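You operate a simulated robot arm through the tools that you are given. There is no shell and no other tool.

Carry out the task below with a simulated robot arm. There is one attempt and no reset: what you move stays moved.

TASK
Switch the circuit board off and put its coil and relay away in their drawers.
Fine: board off first; stand each in its holder and shut both drawers. Set down upright: plug-in coil, relay.

The check looks at the end state, three seconds after you hand in, the way a careful person would. Anything else that was tipped, shoved, dropped, spilled or broken makes it a failure.

THE ROBOT
A 7-joint arm with a two-finger parallel gripper, fixed in place. Base frame: the origin is on the floor under the middle of its stand, x ahead of it, y to its left, z up. Units: m, degrees, N and s.
It reaches about 1.247 m from its shoulder. Its first joint turns from -132.0 to 132.0 degrees. Payload 3.91 kg.
Tool frame: the origin (TCP) lies between the finger pads and is the grasp point; the fingertips stand 0.03 m ahead of it; z points along the fingers, y is the line along which they close. The gripper opens to 0.11 m. The fingers are 0.02 m wide and 0.01 m thick; the gripper's body (0.048 by 0.112 m) begins 0.055 m behind the TCP.
Orientation is that of the tool frame in the base frame, as a unit quaternion [x, y, z, w]. With the fingers straight down and closing along the base's y, the tool's x points along the base's -x, its y along +y and its z along -z.

THE INTERFACE
- The arm moves only by the tool drive_tool. Its argument "commands" is text: rows parted by semicolons, each of 7 numbers parted by spaces: the turn, a rotation vector about the tool's x, y, z in units of 8 degrees (1.0 is 8 degrees), then the shift along the tool's x, y, z in units of 25 mm (1.0 is 25 mm), then the opening, from 0 (shut) to 1 (fully open). In form: ax ay az tx ty tz grip; .... A call has 1 to 20 rows; each row shifts and turns the commanded pose from where the row before left it, along the tool's axes as they then stand. A call with a number of a shift or a turn outside -1 to 1 is refused whole. Each row takes 0.2 s and may step no farther than 0.05 m and 8.6 degrees from the row before; otherwise, or with a gripper value out of range, the whole call is refused. Where a pose cannot be reached the arm comes as near as it can. A force on the tool above 90 N (or 10 N above the force at the start of the call, whichever is more), or a blocked arm, ends the call early, and 0.2 s more pass. Each finger travels about 0.108 m/s and halts on what it meets, pressing with about 38 N; the grip force reading is that of the motor and also rises with nothing between the fingers. The clock runs only during rows and for 0.2 s after the last one: add rows that do not move to give the fingers time. The reply holds the time, the measured pose of the TCP, the force on the tool along the base axes, the opening and the grip force, in the units named above and with some noise, with the torque about the TCP (base axes, N m) and any sound that the robot's microphone picked up, and new pictures: "show" is both (left out), scene, wrist or none.
- Cameras (640 x 400 px; columns grow to the right, rows downward): "scene" is fixed at [0.2184, 0.5007, 1.5987]; the picture's right is [0.90, 0.44, 0.00], its down [0.41, -0.83, -0.38] and it looks along [-0.17, 0.34, -0.93] (base axes); focal length 340 px, centre (320, 200). "wrist" rides on the gripper at [0.072, 0.017, -0.103] in the tool frame; the picture's right is [-0.23, 0.97, 0.00], its down [-0.76, -0.18, -0.62] and it looks along [-0.61, -0.14, 0.78] (tool axes); focal length 222 px, centre (320, 200). There is no depth. A picture from a camera that has moved, and an enlarged one, comes with that camera's place and axes in the base frame and with its lens.
- inspect(camera, box): a new picture of the part [left, top, right, bottom] of that camera's present view, enlarged. The clock stands still meanwhile.
- sign_off(): hands the job in; it is judged then, once.

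Places have to be worked out from the pictures, the camera data and where the tool is seen. Open the gripper and draw the arm clear of the work before you hand the job in, unless the task says otherwise.

The tools are called after ">>>" as a command line: name --argument value ..., lists and objects as JSON in quotes. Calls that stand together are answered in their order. drive_tool: Moves the arm, as the interface text tells. Its arguments: {"type":"object","properties":{"commands":{"type":"string"},"show":{"type":"string","enum":["both","scene","wrist","none"]}},"required":["commands"]} The other tools are called the same way: inspect (camera, box) takes an enlarged picture of a part of a camera's view; sign_off () hands the job in.

At the start:

```text
time: 0.0
tcp_pos: [0.1008, 0.5698, 1.2539]
tcp_rot: [0.0, 1.0, -0.001, 0.0]
force: [-0.3, 0.6, -0.1]
moment: [-0.02, -0.01, 0.01]
gripper_width: 0.1102
grip_force: 0.1
```

scene: 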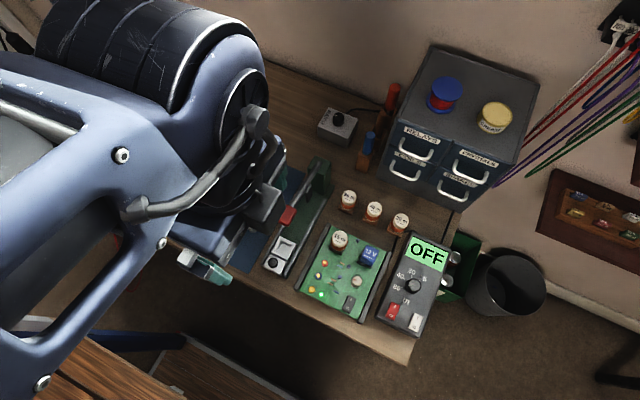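
wrist: 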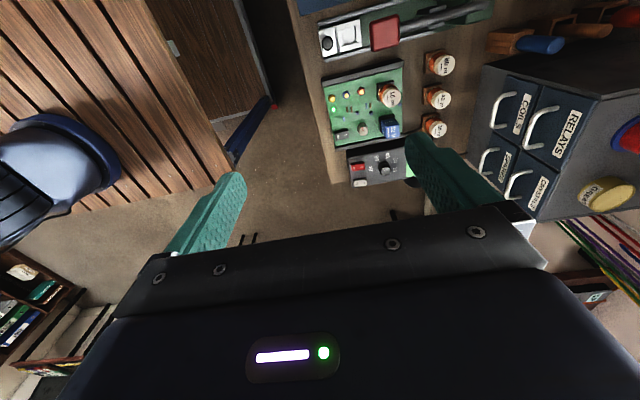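

The pictures show a bench with a circuit board, a coil and a relay on it, a meter reading OFF, and a drawer cabinet. I'll enlarge the important parts first.

>>> inspect --camera "scene" --box '[260, 170, 460, 350]'

>>> inspect --camera "scene" --box '[360, 40, 560, 220]'

>>> inspect --camera "wrist" --box '[290, 0, 490, 200]'

>>> inspect --camera "wrist" --box '[440, 0, 640, 230]'

```text
2.22 times, centred on (360, 260) of scene
camera zoom: at [0.2184, 0.5007, 1.5987], right [0.9, 0.44, 0.0], down [0.41, -0.83, -0.38], along [-0.17, 0.34, -0.93], focal length 755 px, centre (231, 67)
```

zoom: 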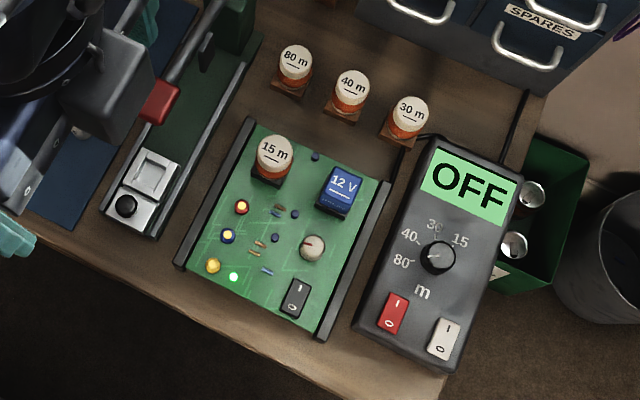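

```text
2.22 times, centred on (460, 130) of scene
camera zoom: at [0.2184, 0.5007, 1.5987], right [0.9, 0.44, 0.0], down [0.41, -0.83, -0.38], along [-0.17, 0.34, -0.93], focal length 755 px, centre (9, 356)
```

zoom: 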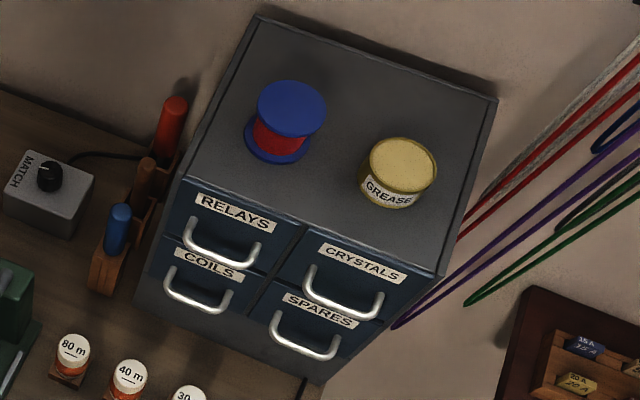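

```text
2.00 times, centred on (390, 100) of wrist
camera zoom: at [0.0281, 0.5851, 1.3556], right [0.23, 0.97, 0.0], down [0.76, -0.18, 0.62], along [0.61, -0.14, -0.78], focal length 444 px, centre (180, 400)
```

zoom: 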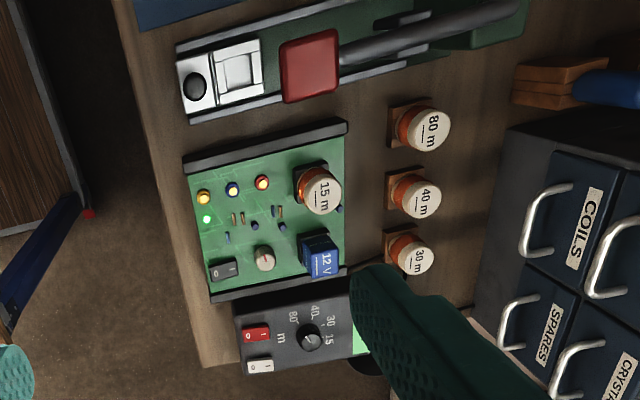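

```text
1.74 times, centred on (540, 115) of wrist
camera zoom: at [0.0281, 0.5851, 1.3556], right [0.23, 0.97, 0.0], down [0.76, -0.18, 0.62], along [0.61, -0.14, -0.78], focal length 386 px, centre (-63, 348)
```

zoom: 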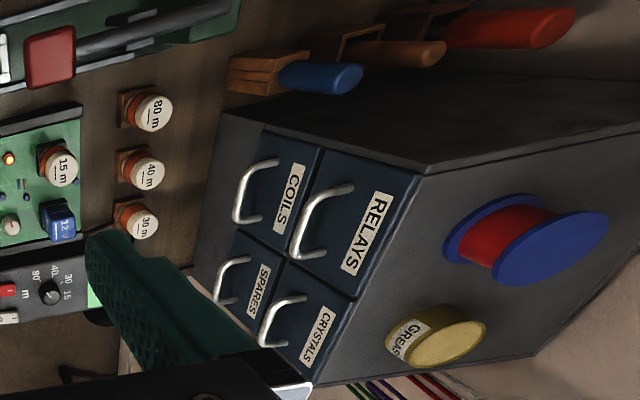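

The tool points straight down at about (0.10, 0.57, 1.25). From the two views I place the board at about x 0.13–0.27, y 0.57–0.72, z 0.85, with the 15 m coil near (0.171, 0.695), the relay near (0.240, 0.695) and the board's rocker near (0.243, 0.588). I'll lower the wrist camera for a closer look.

>>> drive_tool --commands "0 0 0 0.1 0.3 1 1; 0 0 0 0.1 0.3 1 1; 0 0 0 0.1 0.3 1 1; 0 0 0 0.1 0.3 1 1; 0 0 0 0.1 0.3 1 1; 0 0 0 0.1 0.3 1 1; 0 0 0 0.1 0.3 0 1"

```text
time: 1.6
tcp_pos: [0.0827, 0.6152, 1.1061]
tcp_rot: [0.0, 1.0, 0.002, -0.001]
force: [0.6, 1.3, 0.5]
moment: [-0.01, -0.01, 0.0]
gripper_width: 0.1098
grip_force: 0.1
camera wrist: at [0.0102, 0.6309, 1.2085], right [0.23, 0.97, 0.0], down [0.76, -0.18, 0.62], along [0.61, -0.14, -0.78], focal length 222 px, centre (320, 200)
```

scene: 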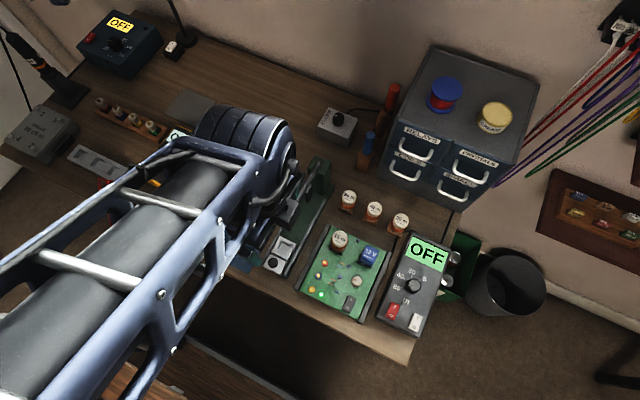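
wrist: 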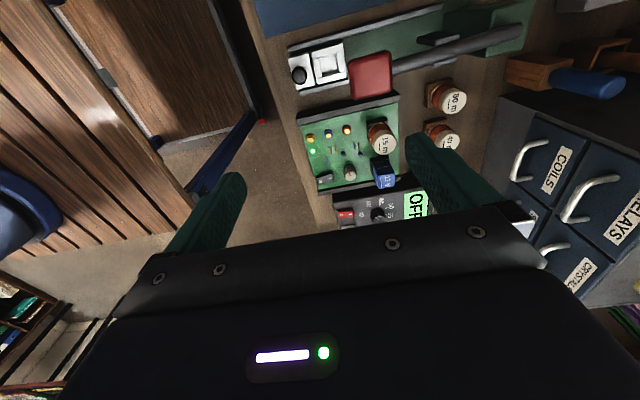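

The wrist camera now sees the board between the fingers, so I'll enlarge the board and the cabinet.

>>> inspect --camera "wrist" --box '[280, 80, 440, 200]'

>>> inspect --camera "scene" --box '[290, 220, 390, 330]'

>>> inspect --camera "scene" --box '[240, 90, 440, 290]'

>>> inspect --camera "wrist" --box '[420, 60, 640, 280]'

```text
3.33 times, centred on (360, 140) of wrist
camera zoom: at [0.0102, 0.6309, 1.2085], right [0.23, 0.97, 0.0], down [0.76, -0.18, 0.62], along [0.61, -0.14, -0.78], focal length 740 px, centre (187, 400)
```

zoom: 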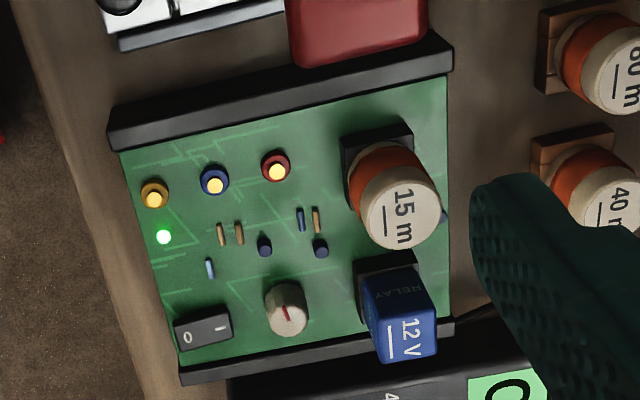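

```text
3.64 times, centred on (340, 275) of scene
camera zoom: at [0.2184, 0.5007, 1.5987], right [0.9, 0.44, 0.0], down [0.41, -0.83, -0.38], along [-0.17, 0.34, -0.93], focal length 1235 px, centre (247, -73)
```

zoom: 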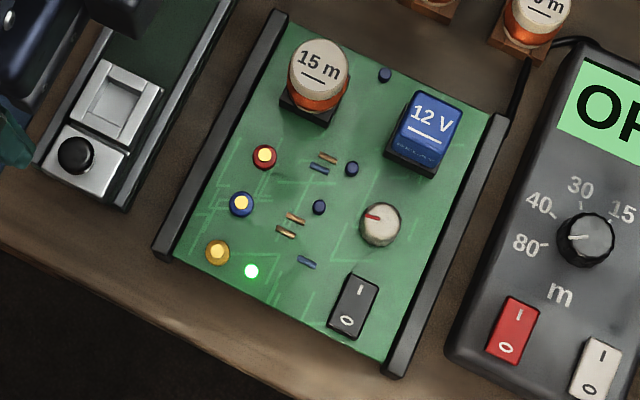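

```text
2.00 times, centred on (340, 190) of scene
camera zoom: at [0.2184, 0.5007, 1.5987], right [0.9, 0.44, 0.0], down [0.41, -0.83, -0.38], along [-0.17, 0.34, -0.93], focal length 679 px, centre (280, 220)
```

zoom: 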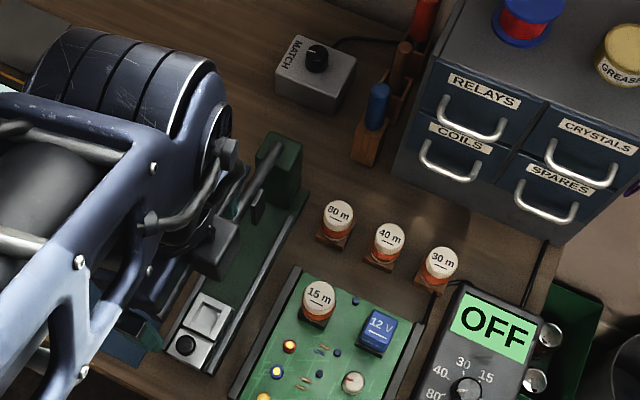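

```text
1.82 times, centred on (530, 170) of wrist
camera zoom: at [0.0102, 0.6309, 1.2085], right [0.23, 0.97, 0.0], down [0.76, -0.18, 0.62], along [0.61, -0.14, -0.78], focal length 404 px, centre (-62, 254)
```

zoom: 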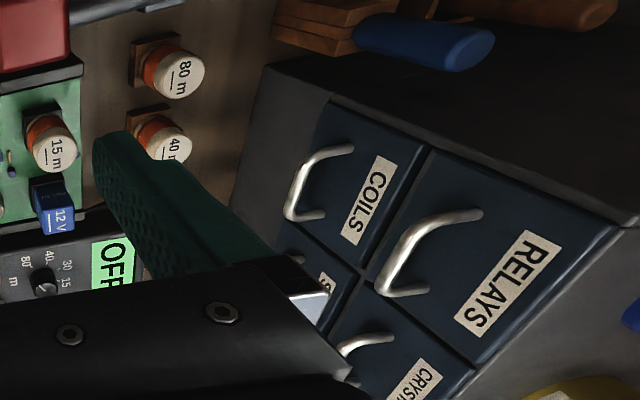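

The board's green LED is lit, and its black rocker has "I" on the far side and "O" on the near side, with the O end at about (0.242, 0.576). I'll close the gripper and hover above that end before pressing.

>>> drive_tool --commands "0 0 0 -0.91 -0.247 0.8 0; 0 0 0 -0.91 -0.247 0.8 0; 0 0 0 -0.91 -0.247 0.8 0; 0 0 0 -0.91 -0.247 0.8 0; 0 0 0 -0.91 -0.247 0.8 0; 0 0 0 -0.91 -0.247 0.8 0; 0 0 0 -0.91 -0.247 0.8 0; 0 0 0 0 0 0 0"

```text
time: 3.4
tcp_pos: [0.2414, 0.5715, 0.968]
tcp_rot: [0.0, 1.0, 0.001, 0.0]
force: [-0.5, 0.1, -0.5]
moment: [-0.01, -0.01, 0.03]
gripper_width: 0.0
grip_force: 37.0
camera wrist: at [0.1684, 0.5875, 1.0692], right [0.23, 0.97, 0.0], down [0.76, -0.18, 0.62], along [0.61, -0.14, -0.78], focal length 222 px, centre (320, 200)
```

scene: 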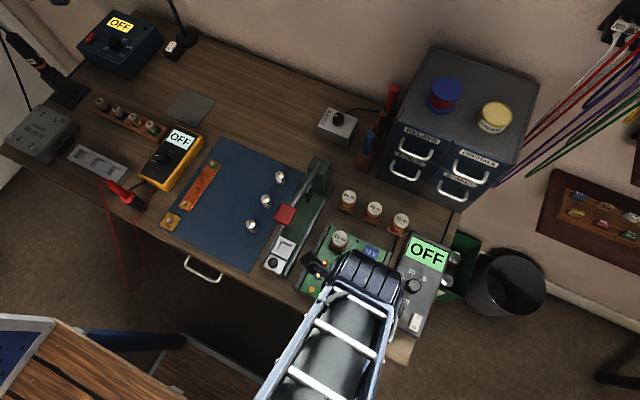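
wrist: 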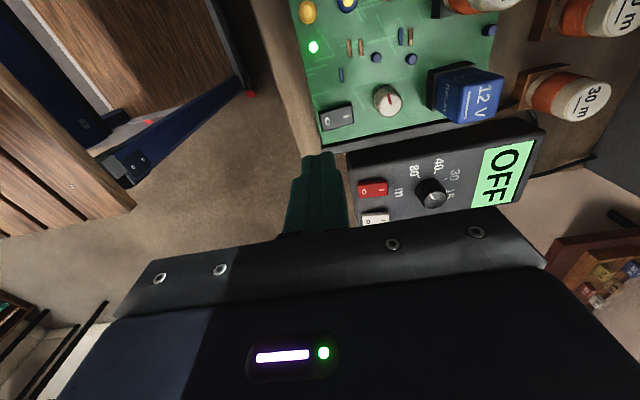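

The fingers are shut above the rocker. I'll enlarge the wrist view to check their alignment.

>>> inspect --camera "wrist" --box '[270, 60, 430, 180]'

```text
3.33 times, centred on (350, 120) of wrist
camera zoom: at [0.1684, 0.5875, 1.0692], right [0.23, 0.97, 0.0], down [0.76, -0.18, 0.62], along [0.61, -0.14, -0.78], focal length 740 px, centre (220, 467)
```

zoom: 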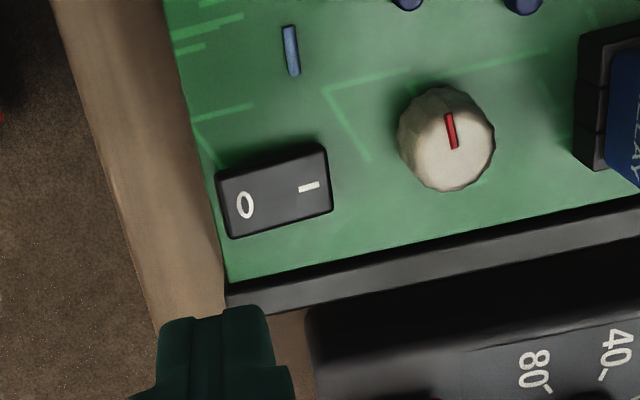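

The O label is at about (0.244, 0.577, 0.852) and the rocker pivots near y 0.587, so the fingers at y 0.571 are well placed over the O half. I'll go down to just above it.

>>> drive_tool --commands "0 0 0 -0.06 0.02 0.9 0; 0 0 0 0 0 0.9 0; 0 0 0 0 0 0.9 0; 0 0 0 0 0 0 0" --show "wrist"

```text
time: 4.4
tcp_pos: [0.2442, 0.574, 0.8994]
tcp_rot: [0.0, 1.0, 0.002, 0.0]
force: [-0.4, 0.1, 0.0]
moment: [0.04, 0.03, -0.05]
gripper_width: 0.0001
grip_force: 37.8
camera wrist: at [0.1713, 0.5892, 1.0023], right [0.23, 0.97, 0.0], down [0.76, -0.18, 0.62], along [0.61, -0.14, -0.78], focal length 222 px, centre (320, 200)
```

wrist: 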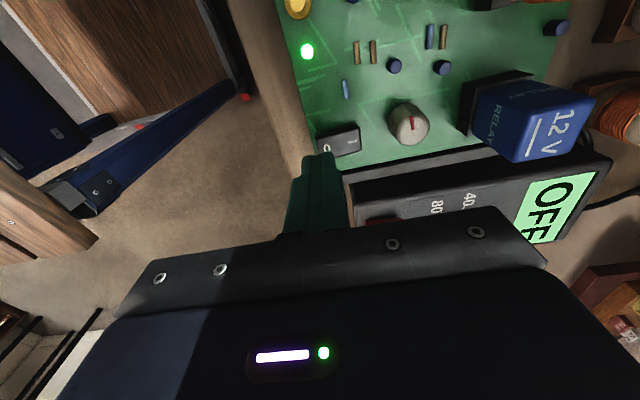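

The tip is about 15 mm above the O end. I'll press down in small steps and watch the force and the LED.

>>> drive_tool --commands "0 0 0 0 -0.06 0.2 0; 0 0 0 0 0 0.15 0; 0 0 0 0 0 0.1 0; 0 0 0 0 0 0.1 0" --show "wrist"

```text
time: 5.4
tcp_pos: [0.2451, 0.5725, 0.8848]
tcp_rot: [0.0, 1.0, 0.003, 0.0]
force: [-0.2, 0.4, -0.5]
moment: [-0.02, 0.01, -0.01]
gripper_width: 0.0
grip_force: 37.6
camera wrist: at [0.172, 0.5874, 0.9874], right [0.23, 0.97, 0.0], down [0.76, -0.18, 0.62], along [0.61, -0.14, -0.78], focal length 222 px, centre (320, 200)
```

wrist: 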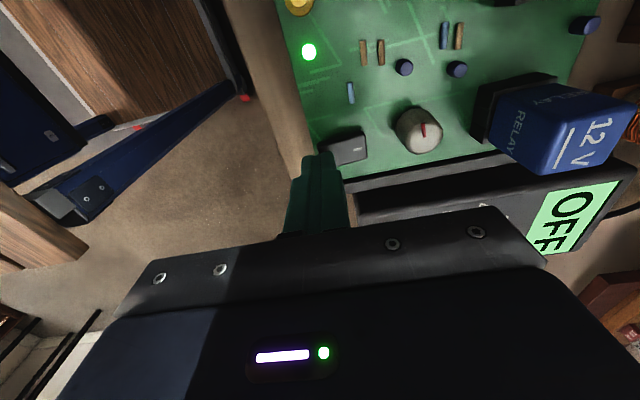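

No contact yet and the LED is still lit, so I'll keep pressing in small steps.

>>> drive_tool --commands "0 0 0 0 0 0.1 0; 0 0 0 0 0 0.1 0; 0 0 0 0 0 0.08 0" --show "wrist"

```text
time: 6.2
tcp_pos: [0.2431, 0.5734, 0.8769]
tcp_rot: [0.001, 1.0, 0.003, 0.0]
force: [-0.1, 1.0, -0.1]
moment: [0.01, 0.02, -0.03]
gripper_width: 0.0001
grip_force: 37.9
camera wrist: at [0.1712, 0.5883, 0.9797], right [0.23, 0.97, 0.0], down [0.76, -0.18, 0.62], along [0.61, -0.14, -0.78], focal length 222 px, centre (320, 200)
```

wrist: 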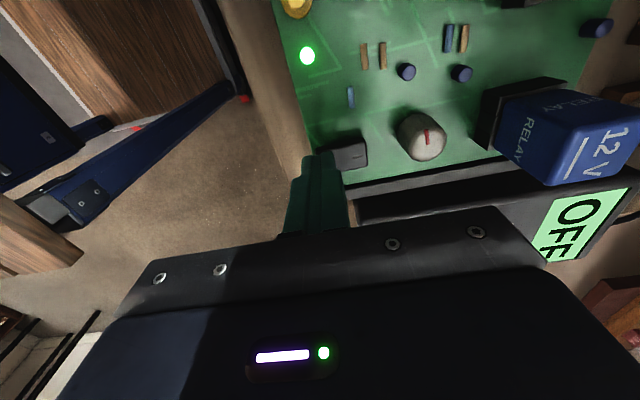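

The tip is at z 0.847 and still free, so I'll continue down.

>>> drive_tool --commands "0 0 0 0 0 0.08 0; 0 0 0 0 0 0.08 0; 0 0 0 0 0 0 0" --show "wrist"

```text
time: 7.0
tcp_pos: [0.244, 0.572, 0.8758]
tcp_rot: [0.0, 1.0, 0.005, 0.0]
force: [-4.3, -7.5, 57.7]
moment: [0.34, 0.14, 0.03]
gripper_width: 0.0002
grip_force: 37.5
camera wrist: at [0.1716, 0.5875, 0.9783], right [0.23, 0.97, 0.01], down [0.76, -0.18, 0.62], along [0.61, -0.14, -0.78], focal length 222 px, centre (320, 200)
```

wrist: 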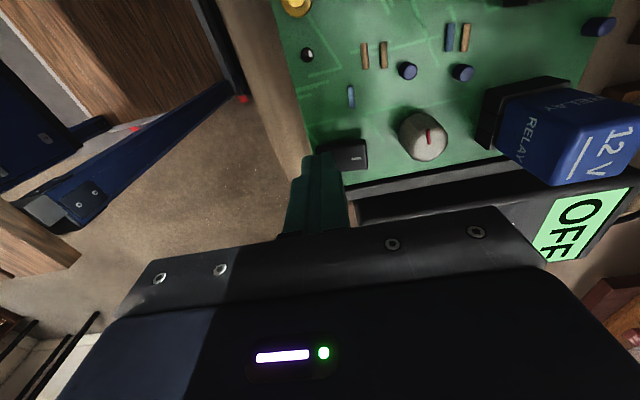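

The LED went dark with 58 N on the tool, so the rocker has flipped. I'll lift straight up and check that it stays off.

>>> drive_tool --commands "0 0 0 0 0 -0.2 0; 0 0 0 0 0 -0.6 0; 0 0 0 0 0 -1 0; 0 0 0 0 0 -1 0; 0 0 0 0 0 -1 0; 0 0 0 0 0 -1 0.3; 0 0 0 0 0 0 0.3"

>>> inspect --camera "wrist" --box '[270, 20, 470, 170]'

```text
time: 8.6
tcp_pos: [0.2437, 0.5703, 0.993]
tcp_rot: [0.0, 1.0, 0.002, 0.0]
force: [-0.8, 0.5, -1.1]
moment: [-0.02, -0.01, -0.01]
gripper_width: 0.0328
grip_force: 0.0
camera wrist: at [0.1719, 0.5865, 1.0956], right [0.23, 0.97, 0.0], down [0.76, -0.18, 0.62], along [0.61, -0.14, -0.78], focal length 222 px, centre (320, 200)
```

scene: 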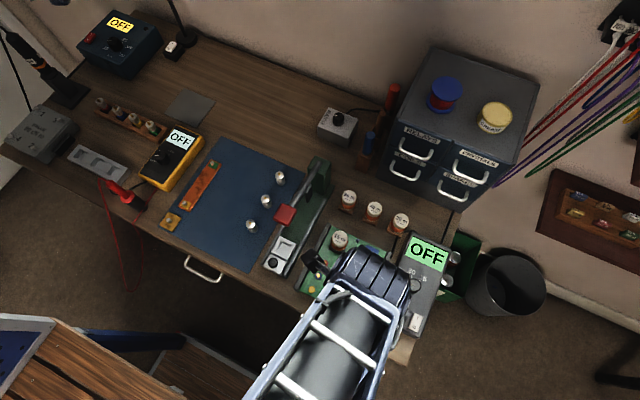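
wrist: 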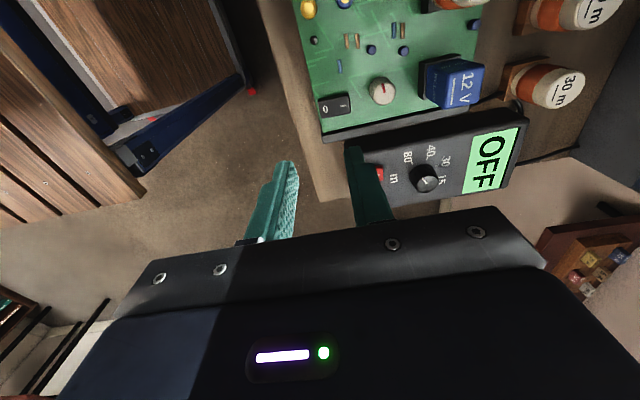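

```text
2.67 times, centred on (370, 95) of wrist
camera zoom: at [0.1719, 0.5865, 1.0956], right [0.23, 0.97, 0.0], down [0.76, -0.18, 0.62], along [0.61, -0.14, -0.78], focal length 592 px, centre (187, 480)
```

zoom: 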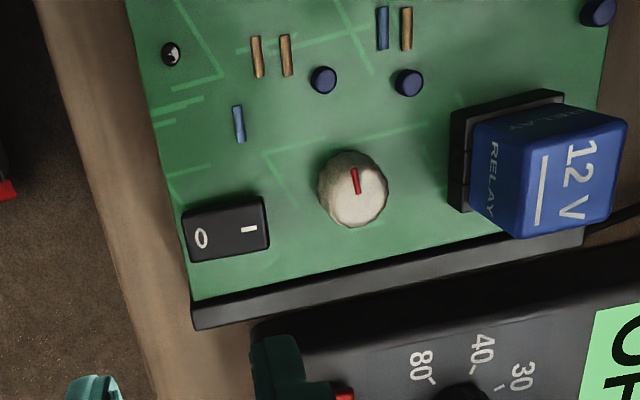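

The LED is dark and the rocker now lies on O, so the board is off. Next I'll rise, tilt the fingers toward the cabinet (about 53° up from vertical) and move closer to look at the drawer handles.

>>> drive_tool --commands "0 0 0 0 0 -1 0.4; 0 0 0 0 0 -1 0.4; 0 0 0 0 0 -1 0.4; 0 0 0 0 0 -1 0.4; -1 0 0 0 0 0 0.4; -1 0 0 0 0 0 0.4; -1 0 0 0 0 0 0.4; -1 0 0 0 0 0 0.4; -1 0 0 0 0 0 0.4; -1 0 0 0 0 0 0.4; -0.64 0 0 0 0 0 0.4; 0 0 0 0.05 0.35 1 0.4; 0 0 0 0.05 0.35 1 0.4; 0 0 0 0.05 0.35 1 0.4; 0 0 0 0.05 0.35 1 0.4; 0 0 0 0.05 0.34 1 0.4; 0 0 0 0 0 0 0.4"

```text
time: 12.2
tcp_pos: [0.2392, 0.7, 1.0543]
tcp_rot: [0.0, 0.894, 0.448, 0.0]
force: [0.2, -0.1, -0.1]
moment: [0.03, -0.04, -0.05]
gripper_width: 0.0438
grip_force: 0.2
camera wrist: at [0.1652, 0.6255, 1.1295], right [0.23, 0.58, 0.78], down [0.76, -0.61, 0.23], along [0.61, 0.54, -0.58], focal length 222 px, centre (320, 200)
```

scene: 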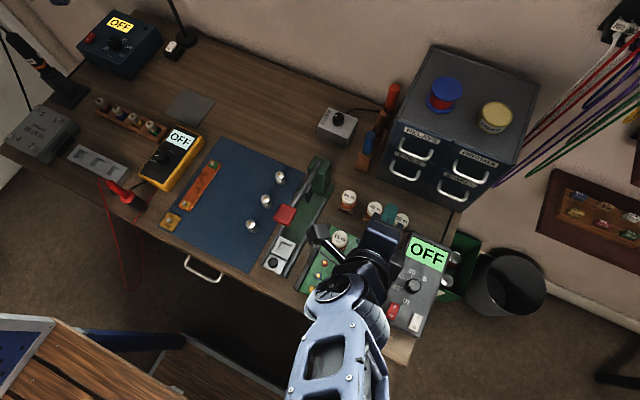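
wrist: 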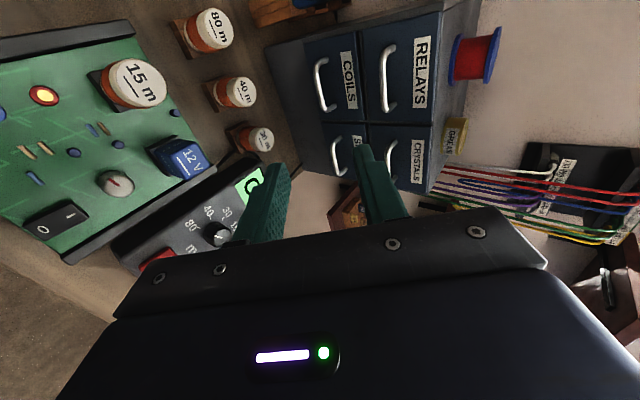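

This gives a clear view of the drawer fronts, so I'll enlarge it to place the handles precisely.

>>> inspect --camera "wrist" --box '[260, 0, 480, 200]'

>>> inspect --camera "scene" --box '[330, 100, 510, 240]'

```text
2.00 times, centred on (370, 100) of wrist
camera zoom: at [0.1652, 0.6255, 1.1295], right [0.23, 0.58, 0.78], down [0.76, -0.61, 0.23], along [0.61, 0.54, -0.58], focal length 444 px, centre (220, 400)
```

zoom: 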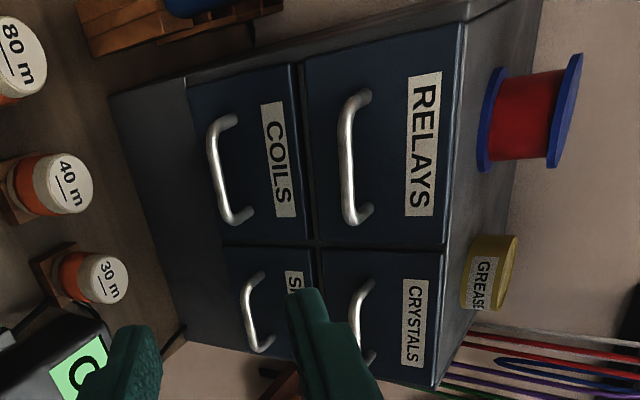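

```text
2.86 times, centred on (420, 170) of scene
camera zoom: at [0.2184, 0.5007, 1.5987], right [0.9, 0.44, 0.0], down [0.41, -0.83, -0.38], along [-0.17, 0.34, -0.93], focal length 970 px, centre (34, 286)
```

zoom: 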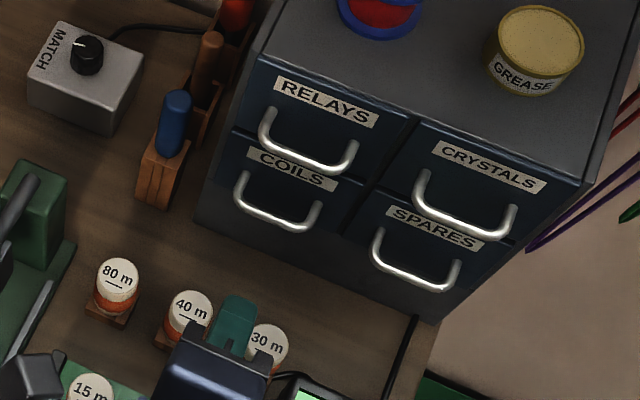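

Combining the two views I put the COILS handle bar at about (0.235, 0.886, 0.913), about 0.23 m straight ahead along the finger axis. The loose coils' tops are at z 0.87, so I'll advance along the finger axis and stop short of the handle to check.

>>> drive_tool --commands "0 0 0 0.1 0 1 0.35; 0 0 0 0 0 1 0.35; 0 0 0 0 0 1 0.35; 0 0 0 0 0 1 0.35; 0 0 0 0 0 1 0.35; 0 0 0 0 0 1 0.35; 0 0 0 0 0 0 0.35"

>>> inspect --camera "wrist" --box '[180, 40, 460, 240]'

>>> inspect --camera "scene" --box '[330, 100, 510, 240]'

```text
time: 13.8
tcp_pos: [0.2357, 0.8177, 0.9645]
tcp_rot: [0.0, 0.894, 0.448, 0.0]
force: [0.3, 0.0, -0.1]
moment: [0.02, 0.0, 0.02]
gripper_width: 0.0385
grip_force: 0.1
camera wrist: at [0.163, 0.7441, 1.0391], right [0.23, 0.58, 0.78], down [0.76, -0.61, 0.23], along [0.61, 0.54, -0.58], focal length 222 px, centre (320, 200)
```

scene: 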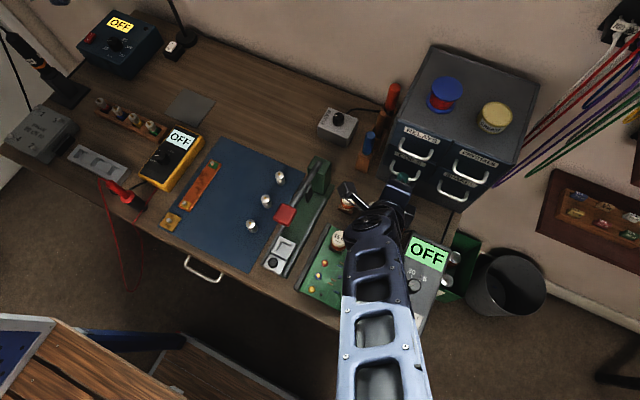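
wrist: 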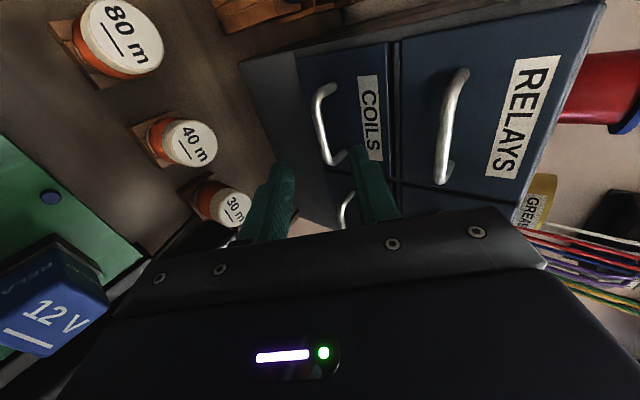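

```text
2.00 times, centred on (320, 140) of wrist
camera zoom: at [0.163, 0.7441, 1.0391], right [0.23, 0.58, 0.78], down [0.76, -0.61, 0.23], along [0.61, 0.54, -0.58], focal length 444 px, centre (320, 320)
```

zoom: 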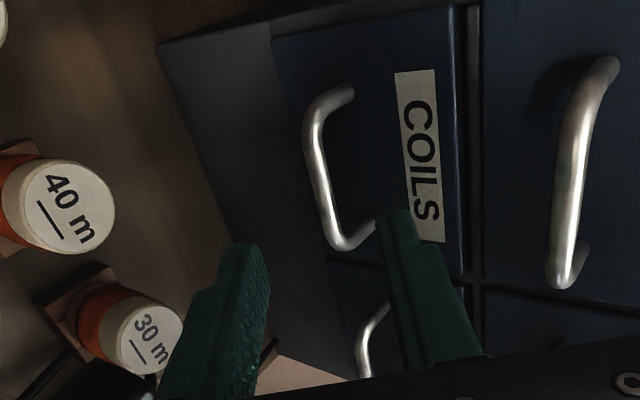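

```text
2.86 times, centred on (420, 170) of scene
camera zoom: at [0.2184, 0.5007, 1.5987], right [0.9, 0.44, 0.0], down [0.41, -0.83, -0.38], along [-0.17, 0.34, -0.93], focal length 970 px, centre (34, 286)
```

zoom: 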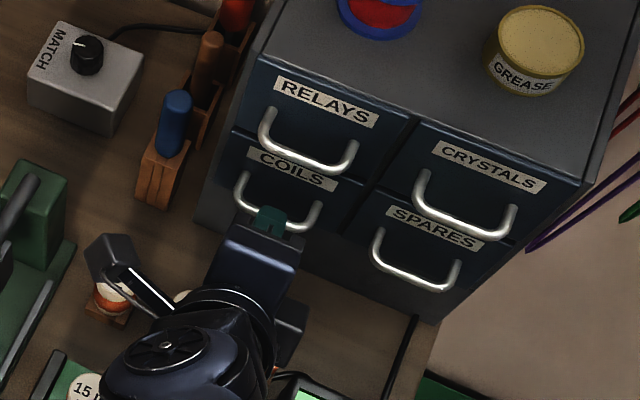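

From both views the COILS handle bar runs from x 0.21 to 0.27 at y about 0.888 and z about 0.910, right on the finger axis and about 0.088 m ahead. I'll advance so it sits between the fingertips, then check before closing.

>>> drive_tool --commands "0 0 0 -0.15 0 0.9 0.3; 0 0 0 0 0 0.9 0.3; 0 0 0 0 0 0.8 0.3; 0 0 0 0 0 0.15 0.3; 0 0 0 0 0 0 0.3"

>>> inspect --camera "wrist" --box '[220, 60, 460, 240]'

```text
time: 14.7
tcp_pos: [0.2423, 0.8666, 0.9329]
tcp_rot: [0.001, 0.892, 0.453, 0.002]
force: [0.5, -8.6, 2.3]
moment: [0.09, 0.0, 0.0]
gripper_width: 0.0316
grip_force: 0.1
stopped in row 4: the force on the tool passed its limit at 102 N (the readings are from after the stop); the commanded pose is now the measured one
camera wrist: at [0.1683, 0.7923, 1.0059], right [0.23, 0.57, 0.79], down [0.76, -0.61, 0.23], along [0.61, 0.55, -0.57], focal length 222 px, centre (320, 200)
```

scene: 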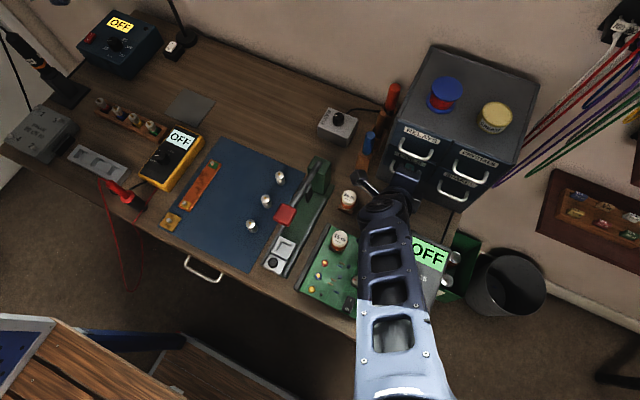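
wrist: 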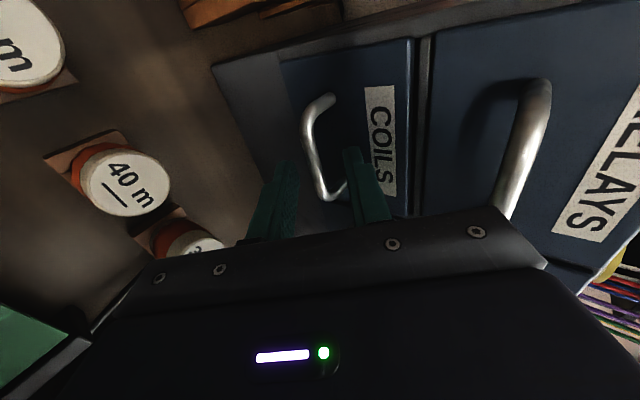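

```text
2.22 times, centred on (340, 150) of wrist
camera zoom: at [0.1683, 0.7923, 1.0059], right [0.23, 0.57, 0.79], down [0.76, -0.61, 0.23], along [0.61, 0.55, -0.57], focal length 494 px, centre (276, 311)
```

zoom: 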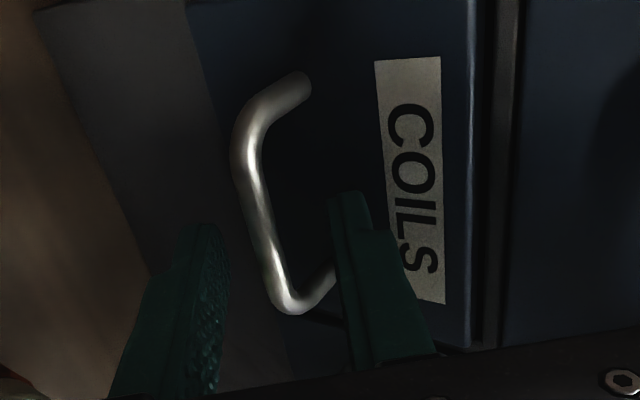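

The call stopped on contact. The torque sign and the label geometry say the upper fingertip touched the drawer front, so the face is at y about 0.906 and the bar stands only about 20 mm off it. I'll back off, use a flatter 25° tilt that fits that gap, and line up again.

>>> drive_tool --commands "0 0 0 0 0 -0.4 0.3; 0 0 0 0 0 -0.8 0.3; 0 0 0 0 0 -0.8 0.3; -1 0 0 0 0 0 0.3; -0.39 0 0 0 0 0 0.3; 0 0 0 0.1 -0.8 0.6 0.3; 0 0 0 0 0 0 0.3"

>>> inspect --camera "wrist" --box '[180, 40, 460, 240]'

>>> inspect --camera "scene" --box '[330, 100, 510, 240]'

```text
time: 16.3
tcp_pos: [0.2387, 0.8305, 0.9357]
tcp_rot: [0.0, 0.844, 0.537, 0.001]
force: [-0.2, 0.6, -0.3]
moment: [0.03, 0.01, 0.01]
gripper_width: 0.0333
grip_force: 0.1
camera wrist: at [0.1654, 0.7435, 0.9943], right [0.23, 0.41, 0.88], down [0.76, -0.64, 0.1], along [0.61, 0.65, -0.46], focal length 222 px, centre (320, 200)
```

scene: 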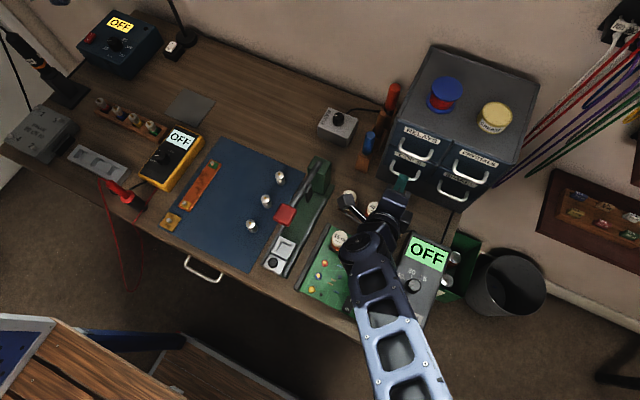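
wrist: 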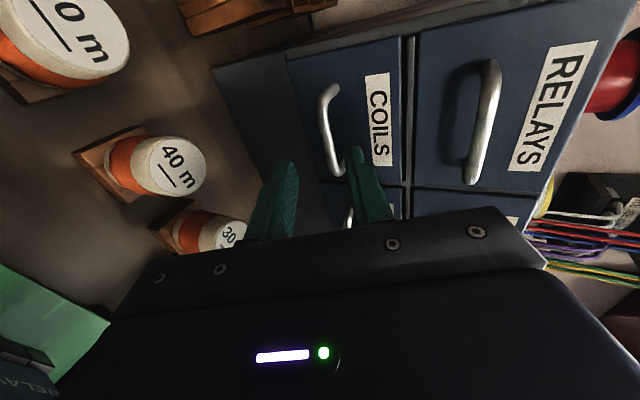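

```text
2.00 times, centred on (320, 140) of wrist
camera zoom: at [0.1654, 0.7435, 0.9943], right [0.23, 0.41, 0.88], down [0.76, -0.64, 0.1], along [0.61, 0.65, -0.46], focal length 444 px, centre (320, 320)
```

zoom: 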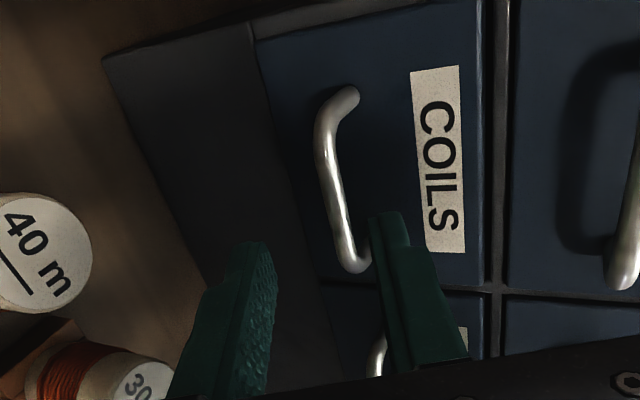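

```text
2.86 times, centred on (420, 170) of scene
camera zoom: at [0.2184, 0.5007, 1.5987], right [0.9, 0.44, 0.0], down [0.41, -0.83, -0.38], along [-0.17, 0.34, -0.93], focal length 970 px, centre (34, 286)
```

zoom: 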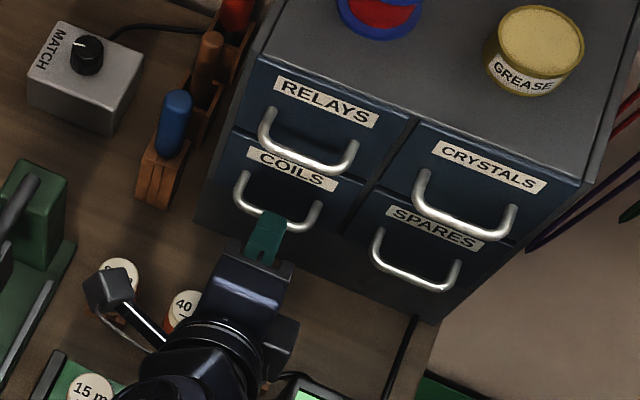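

Now the bar appears about 6 mm toward the upper finger and about 60 mm ahead of the TCP. I'll narrow the opening, shift slightly to centre it, and advance gently.

>>> drive_tool --commands "0 0 0 0 0.2 0 0.2; 0 0 0 0 0 0.5 0.2; 0 0 0 0 0 0.5 0.2; 0 0 0 0 0 0.2 0.2; 0 0 0 0 0 0 0.2" --show "wrist"

>>> inspect --camera "wrist" --box '[240, 60, 440, 220]'

```text
time: 17.5
tcp_pos: [0.24, 0.8611, 0.9286]
tcp_rot: [0.0, 0.844, 0.536, 0.0]
force: [0.0, 0.4, -0.2]
moment: [-0.01, 0.0, 0.0]
gripper_width: 0.022
grip_force: 0.1
camera wrist: at [0.1662, 0.774, 0.9869], right [0.23, 0.41, 0.88], down [0.76, -0.64, 0.11], along [0.61, 0.65, -0.46], focal length 222 px, centre (320, 200)
```

wrist: 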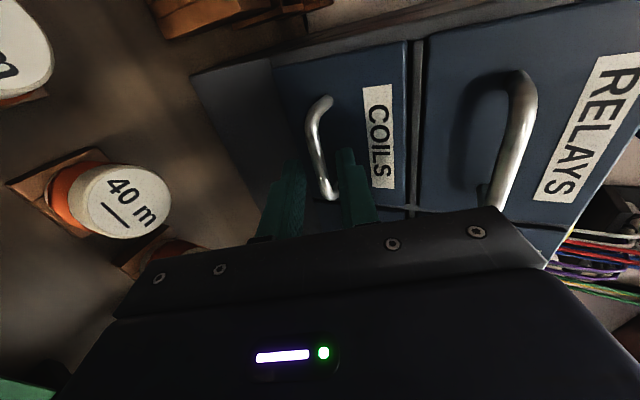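

```text
2.50 times, centred on (340, 140) of wrist
camera zoom: at [0.1662, 0.774, 0.9869], right [0.23, 0.41, 0.88], down [0.76, -0.64, 0.11], along [0.61, 0.65, -0.46], focal length 555 px, centre (270, 350)
```

zoom: 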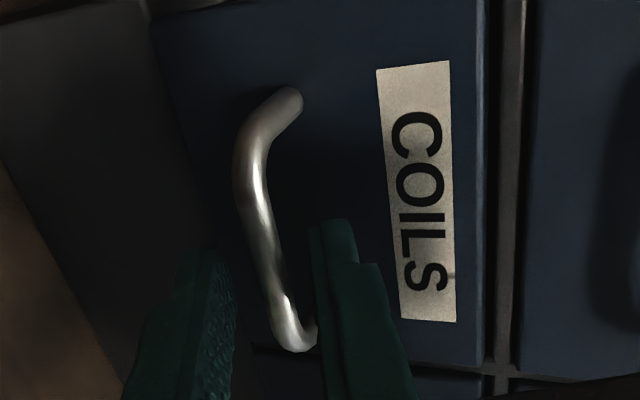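

The bar now sits midway between the fingers, level with the tips. I'll advance about 6 mm more and close on it.

>>> drive_tool --commands "0 0 0 0 0 0.12 0.2; 0 0 0 0 0 0.12 0.2; 0 0 0 0 0 0 0.2" --show "none"

```text
time: 18.3
tcp_pos: [0.238, 0.8659, 0.9258]
tcp_rot: [-0.001, 0.844, 0.537, 0.001]
force: [-0.1, -0.1, 0.5]
moment: [-0.01, 0.01, 0.01]
gripper_width: 0.0221
grip_force: 0.1
```

No contact so far. I'll close the fingers on the bar.

>>> drive_tool --commands "0 0 0 0 0 0 0; 0 0 0 0 0 0 0; 0 0 0 0 0 0 0" --show "wrist"

>>> inspect --camera "wrist" --box '[240, 60, 440, 220]'

```text
time: 19.1
tcp_pos: [0.2391, 0.8657, 0.9271]
tcp_rot: [-0.001, 0.844, 0.537, 0.001]
force: [1.7, 0.7, 13.8]
moment: [0.19, -0.34, 0.13]
gripper_width: 0.0075
grip_force: 45.1
camera wrist: at [0.1658, 0.7788, 0.9856], right [0.23, 0.41, 0.88], down [0.76, -0.64, 0.1], along [0.61, 0.65, -0.46], focal length 222 px, centre (320, 200)
```

wrist: 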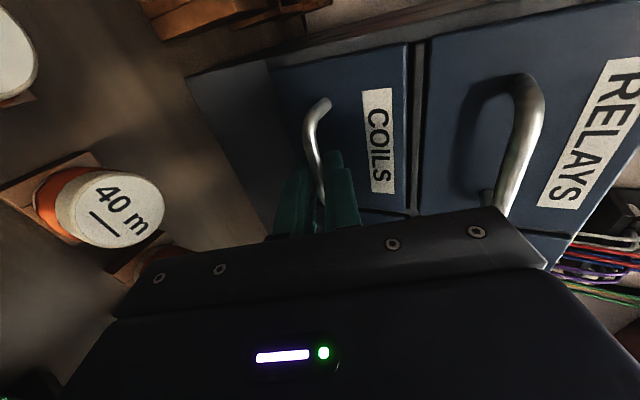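

```text
2.50 times, centred on (340, 140) of wrist
camera zoom: at [0.1658, 0.7788, 0.9856], right [0.23, 0.41, 0.88], down [0.76, -0.64, 0.1], along [0.61, 0.65, -0.46], focal length 555 px, centre (270, 350)
```

zoom: 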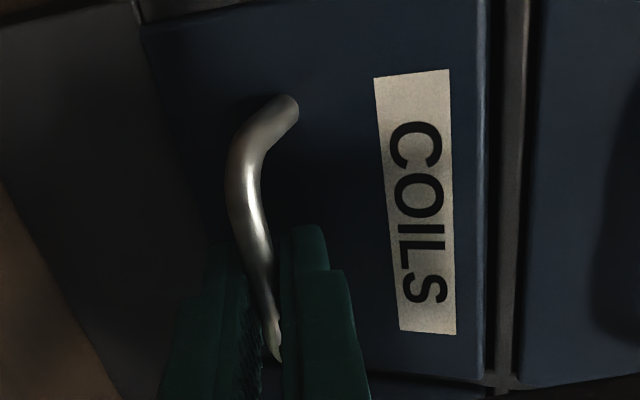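

The bar is gripped (width 7.5 mm). I'll pull straight out along −y in small steps and watch the force.

>>> drive_tool --commands "0 0 0 0 -0.085 -0.181 0; 0 0 0 0 -0.169 -0.3625 0; 0 0 0 0 -0.169 -0.3625 0; 0 0 0 0 -0.169 -0.3625 0; 0 0 0 0 -0.169 -0.3625 0; 0 0 0 0 0 0 0"

```text
time: 20.5
tcp_pos: [0.2381, 0.8224, 0.9277]
tcp_rot: [0.001, 0.843, 0.538, 0.001]
force: [1.0, 0.2, 14.7]
moment: [0.18, -0.42, -0.03]
gripper_width: 0.0075
grip_force: 45.1
camera wrist: at [0.1659, 0.7349, 0.9857], right [0.23, 0.41, 0.88], down [0.76, -0.64, 0.1], along [0.61, 0.65, -0.46], focal length 222 px, centre (320, 200)
```

scene: 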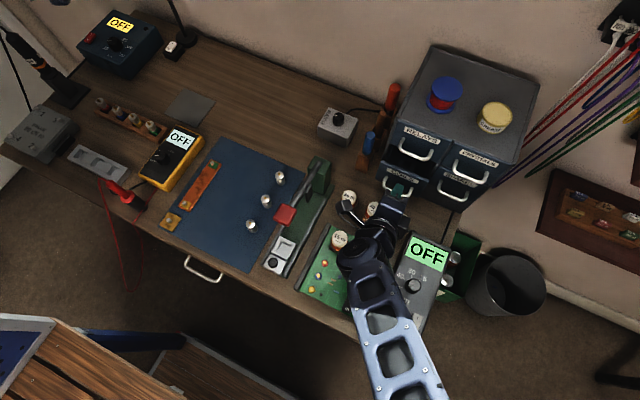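
wrist: 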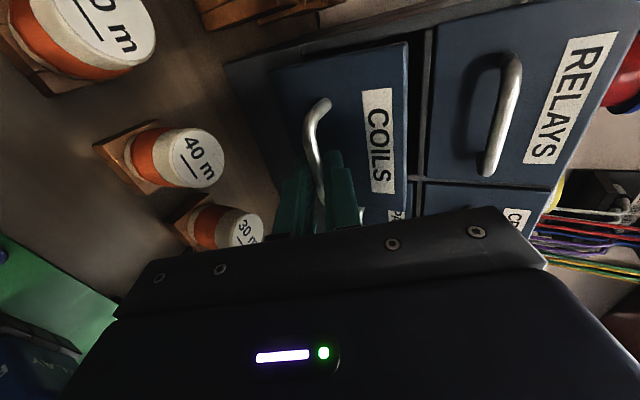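

The drawer slides out freely with about 0 N in y. I'll pull another 50 mm while keeping the gripper above the board parts.

>>> drive_tool --commands "0 0 0 0 -0.169 -0.3625 0; 0 0 0 0 -0.169 -0.3625 0; 0 0 0 0 -0.169 -0.3625 0; 0 0 0 0 -0.169 -0.3625 0; 0 0 0 0 -0.169 -0.3625 0; 0 0 0 0 0 0 0"

>>> inspect --camera "wrist" --box '[220, 0, 540, 220]'

>>> inspect --camera "scene" --box '[330, 100, 510, 240]'

```text
time: 21.9
tcp_pos: [0.2396, 0.7721, 0.9276]
tcp_rot: [-0.001, 0.843, 0.537, 0.001]
force: [-3.2, -0.1, 31.0]
moment: [0.41, -0.27, 0.18]
gripper_width: 0.0077
grip_force: 44.7
camera wrist: at [0.1659, 0.6839, 0.9855], right [0.22, 0.41, 0.88], down [0.76, -0.64, 0.1], along [0.61, 0.65, -0.46], focal length 222 px, centre (320, 200)
```

scene: 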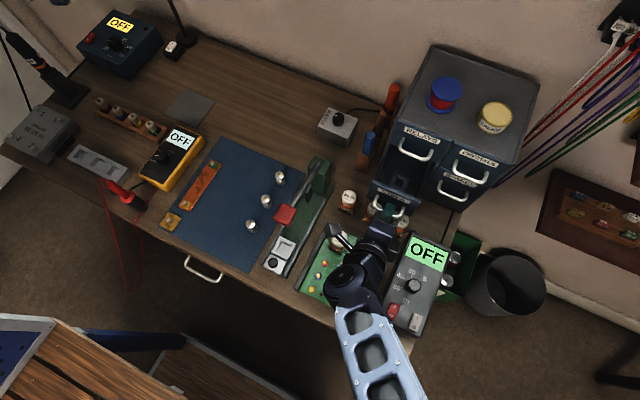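
wrist: 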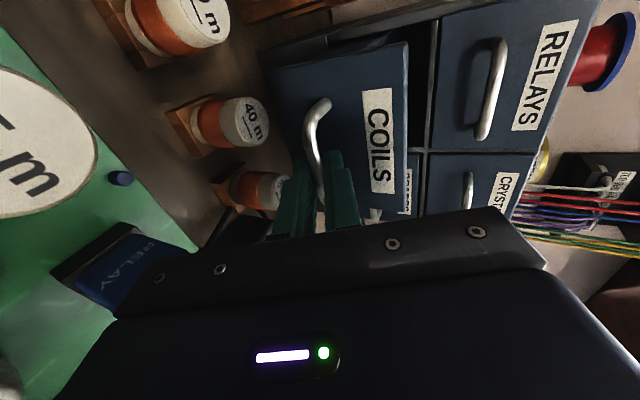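

```text
1.82 times, centred on (380, 110) of wrist
camera zoom: at [0.1659, 0.6839, 0.9855], right [0.22, 0.41, 0.88], down [0.76, -0.64, 0.1], along [0.61, 0.65, -0.46], focal length 404 px, centre (211, 364)
```

zoom: 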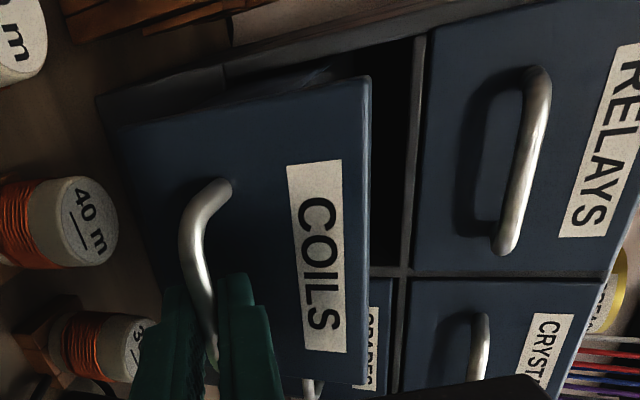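

```text
2.86 times, centred on (420, 170) of scene
camera zoom: at [0.2184, 0.5007, 1.5987], right [0.9, 0.44, 0.0], down [0.41, -0.83, -0.38], along [-0.17, 0.34, -0.93], focal length 970 px, centre (34, 286)
```

zoom: 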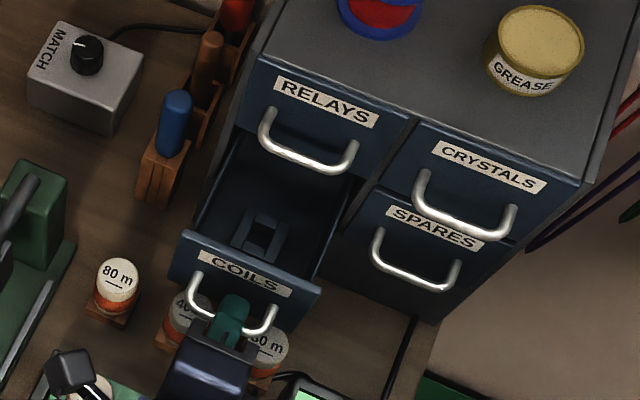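

The drawer is about 95 mm out and its square holder shows near (0.237, 0.874). The RELAYS handle still overhangs that spot, so I want about 35 mm more. First I'll steepen the tilt about the bar so the gripper body clears the relay on the board.

>>> drive_tool --commands "0.4 0 0 0 0.08 -0.02 0; 0.4 0 0 0 0.07 -0.02 0; 0.45 0 0 0 0.06 0 0; 0 0 0 0 0 0 0" --show "wrist"

```text
time: 22.9
tcp_pos: [0.2391, 0.7714, 0.929]
tcp_rot: [-0.001, 0.888, 0.459, 0.001]
force: [-6.2, -0.8, -12.2]
moment: [-0.14, -0.31, 0.58]
gripper_width: 0.0073
grip_force: 45.1
camera wrist: at [0.1661, 0.6968, 1.0023], right [0.23, 0.56, 0.79], down [0.76, -0.61, 0.22], along [0.61, 0.56, -0.57], focal length 222 px, centre (320, 200)
```

wrist: 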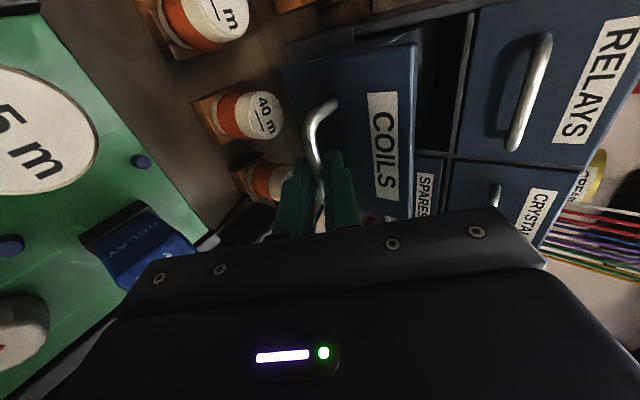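

The tilt is now about 35° and the body sits about 25 mm above the relay. I'll pull about 35 mm further.

>>> drive_tool --commands "0 0 0 0 -0.231 -0.326 0; 0 0 0 0 -0.231 -0.326 0; 0 0 0 0 -0.231 -0.326 0; 0 0 0 0 -0.115 -0.163 0; 0 0 0 0 0 0 0"

>>> inspect --camera "scene" --box '[330, 100, 510, 240]'

```text
time: 24.1
tcp_pos: [0.2387, 0.738, 0.9299]
tcp_rot: [0.0, 0.888, 0.46, 0.001]
force: [-6.9, 15.5, -41.3]
moment: [-0.26, -0.56, 0.18]
gripper_width: 0.0074
grip_force: 44.7
camera wrist: at [0.1659, 0.6625, 1.0021], right [0.23, 0.56, 0.8], down [0.76, -0.61, 0.22], along [0.61, 0.56, -0.57], focal length 222 px, centre (320, 200)
```

scene: 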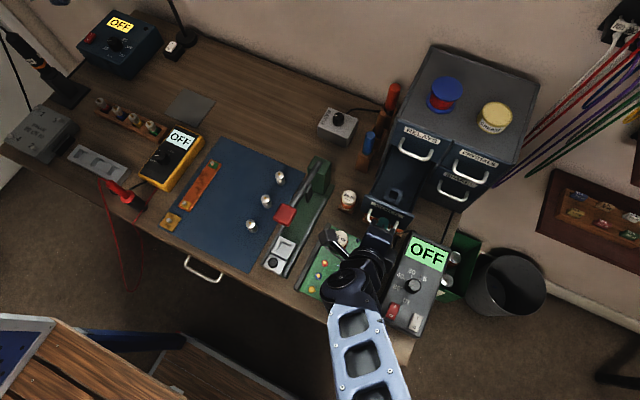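
wrist: 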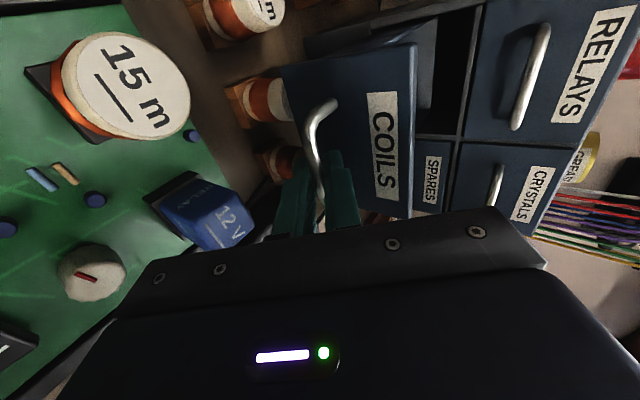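

```text
2.86 times, centred on (420, 170) of scene
camera zoom: at [0.2184, 0.5007, 1.5987], right [0.9, 0.44, 0.0], down [0.41, -0.83, -0.38], along [-0.17, 0.34, -0.93], focal length 970 px, centre (34, 286)
```

zoom: 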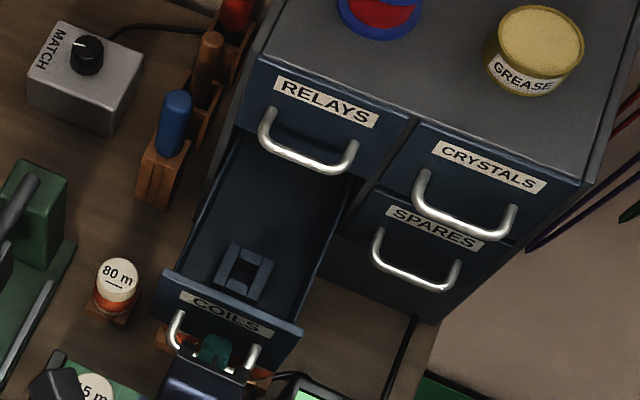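

The drawer is about 130 mm out and the holder is now at about (0.235, 0.838), clear of the RELAYS handle. I'll take off the vertical preload, release, back off along the finger axis and rise.

>>> drive_tool --commands "0 0 0 0 -0.03 0.025 0; 0 0 0 0 0 0 0" --show "none"

```text
time: 24.7
tcp_pos: [0.2383, 0.7381, 0.9298]
tcp_rot: [-0.001, 0.887, 0.461, 0.002]
force: [-3.7, 7.7, -28.0]
moment: [-0.25, -0.41, 0.42]
gripper_width: 0.0076
grip_force: 44.8
```

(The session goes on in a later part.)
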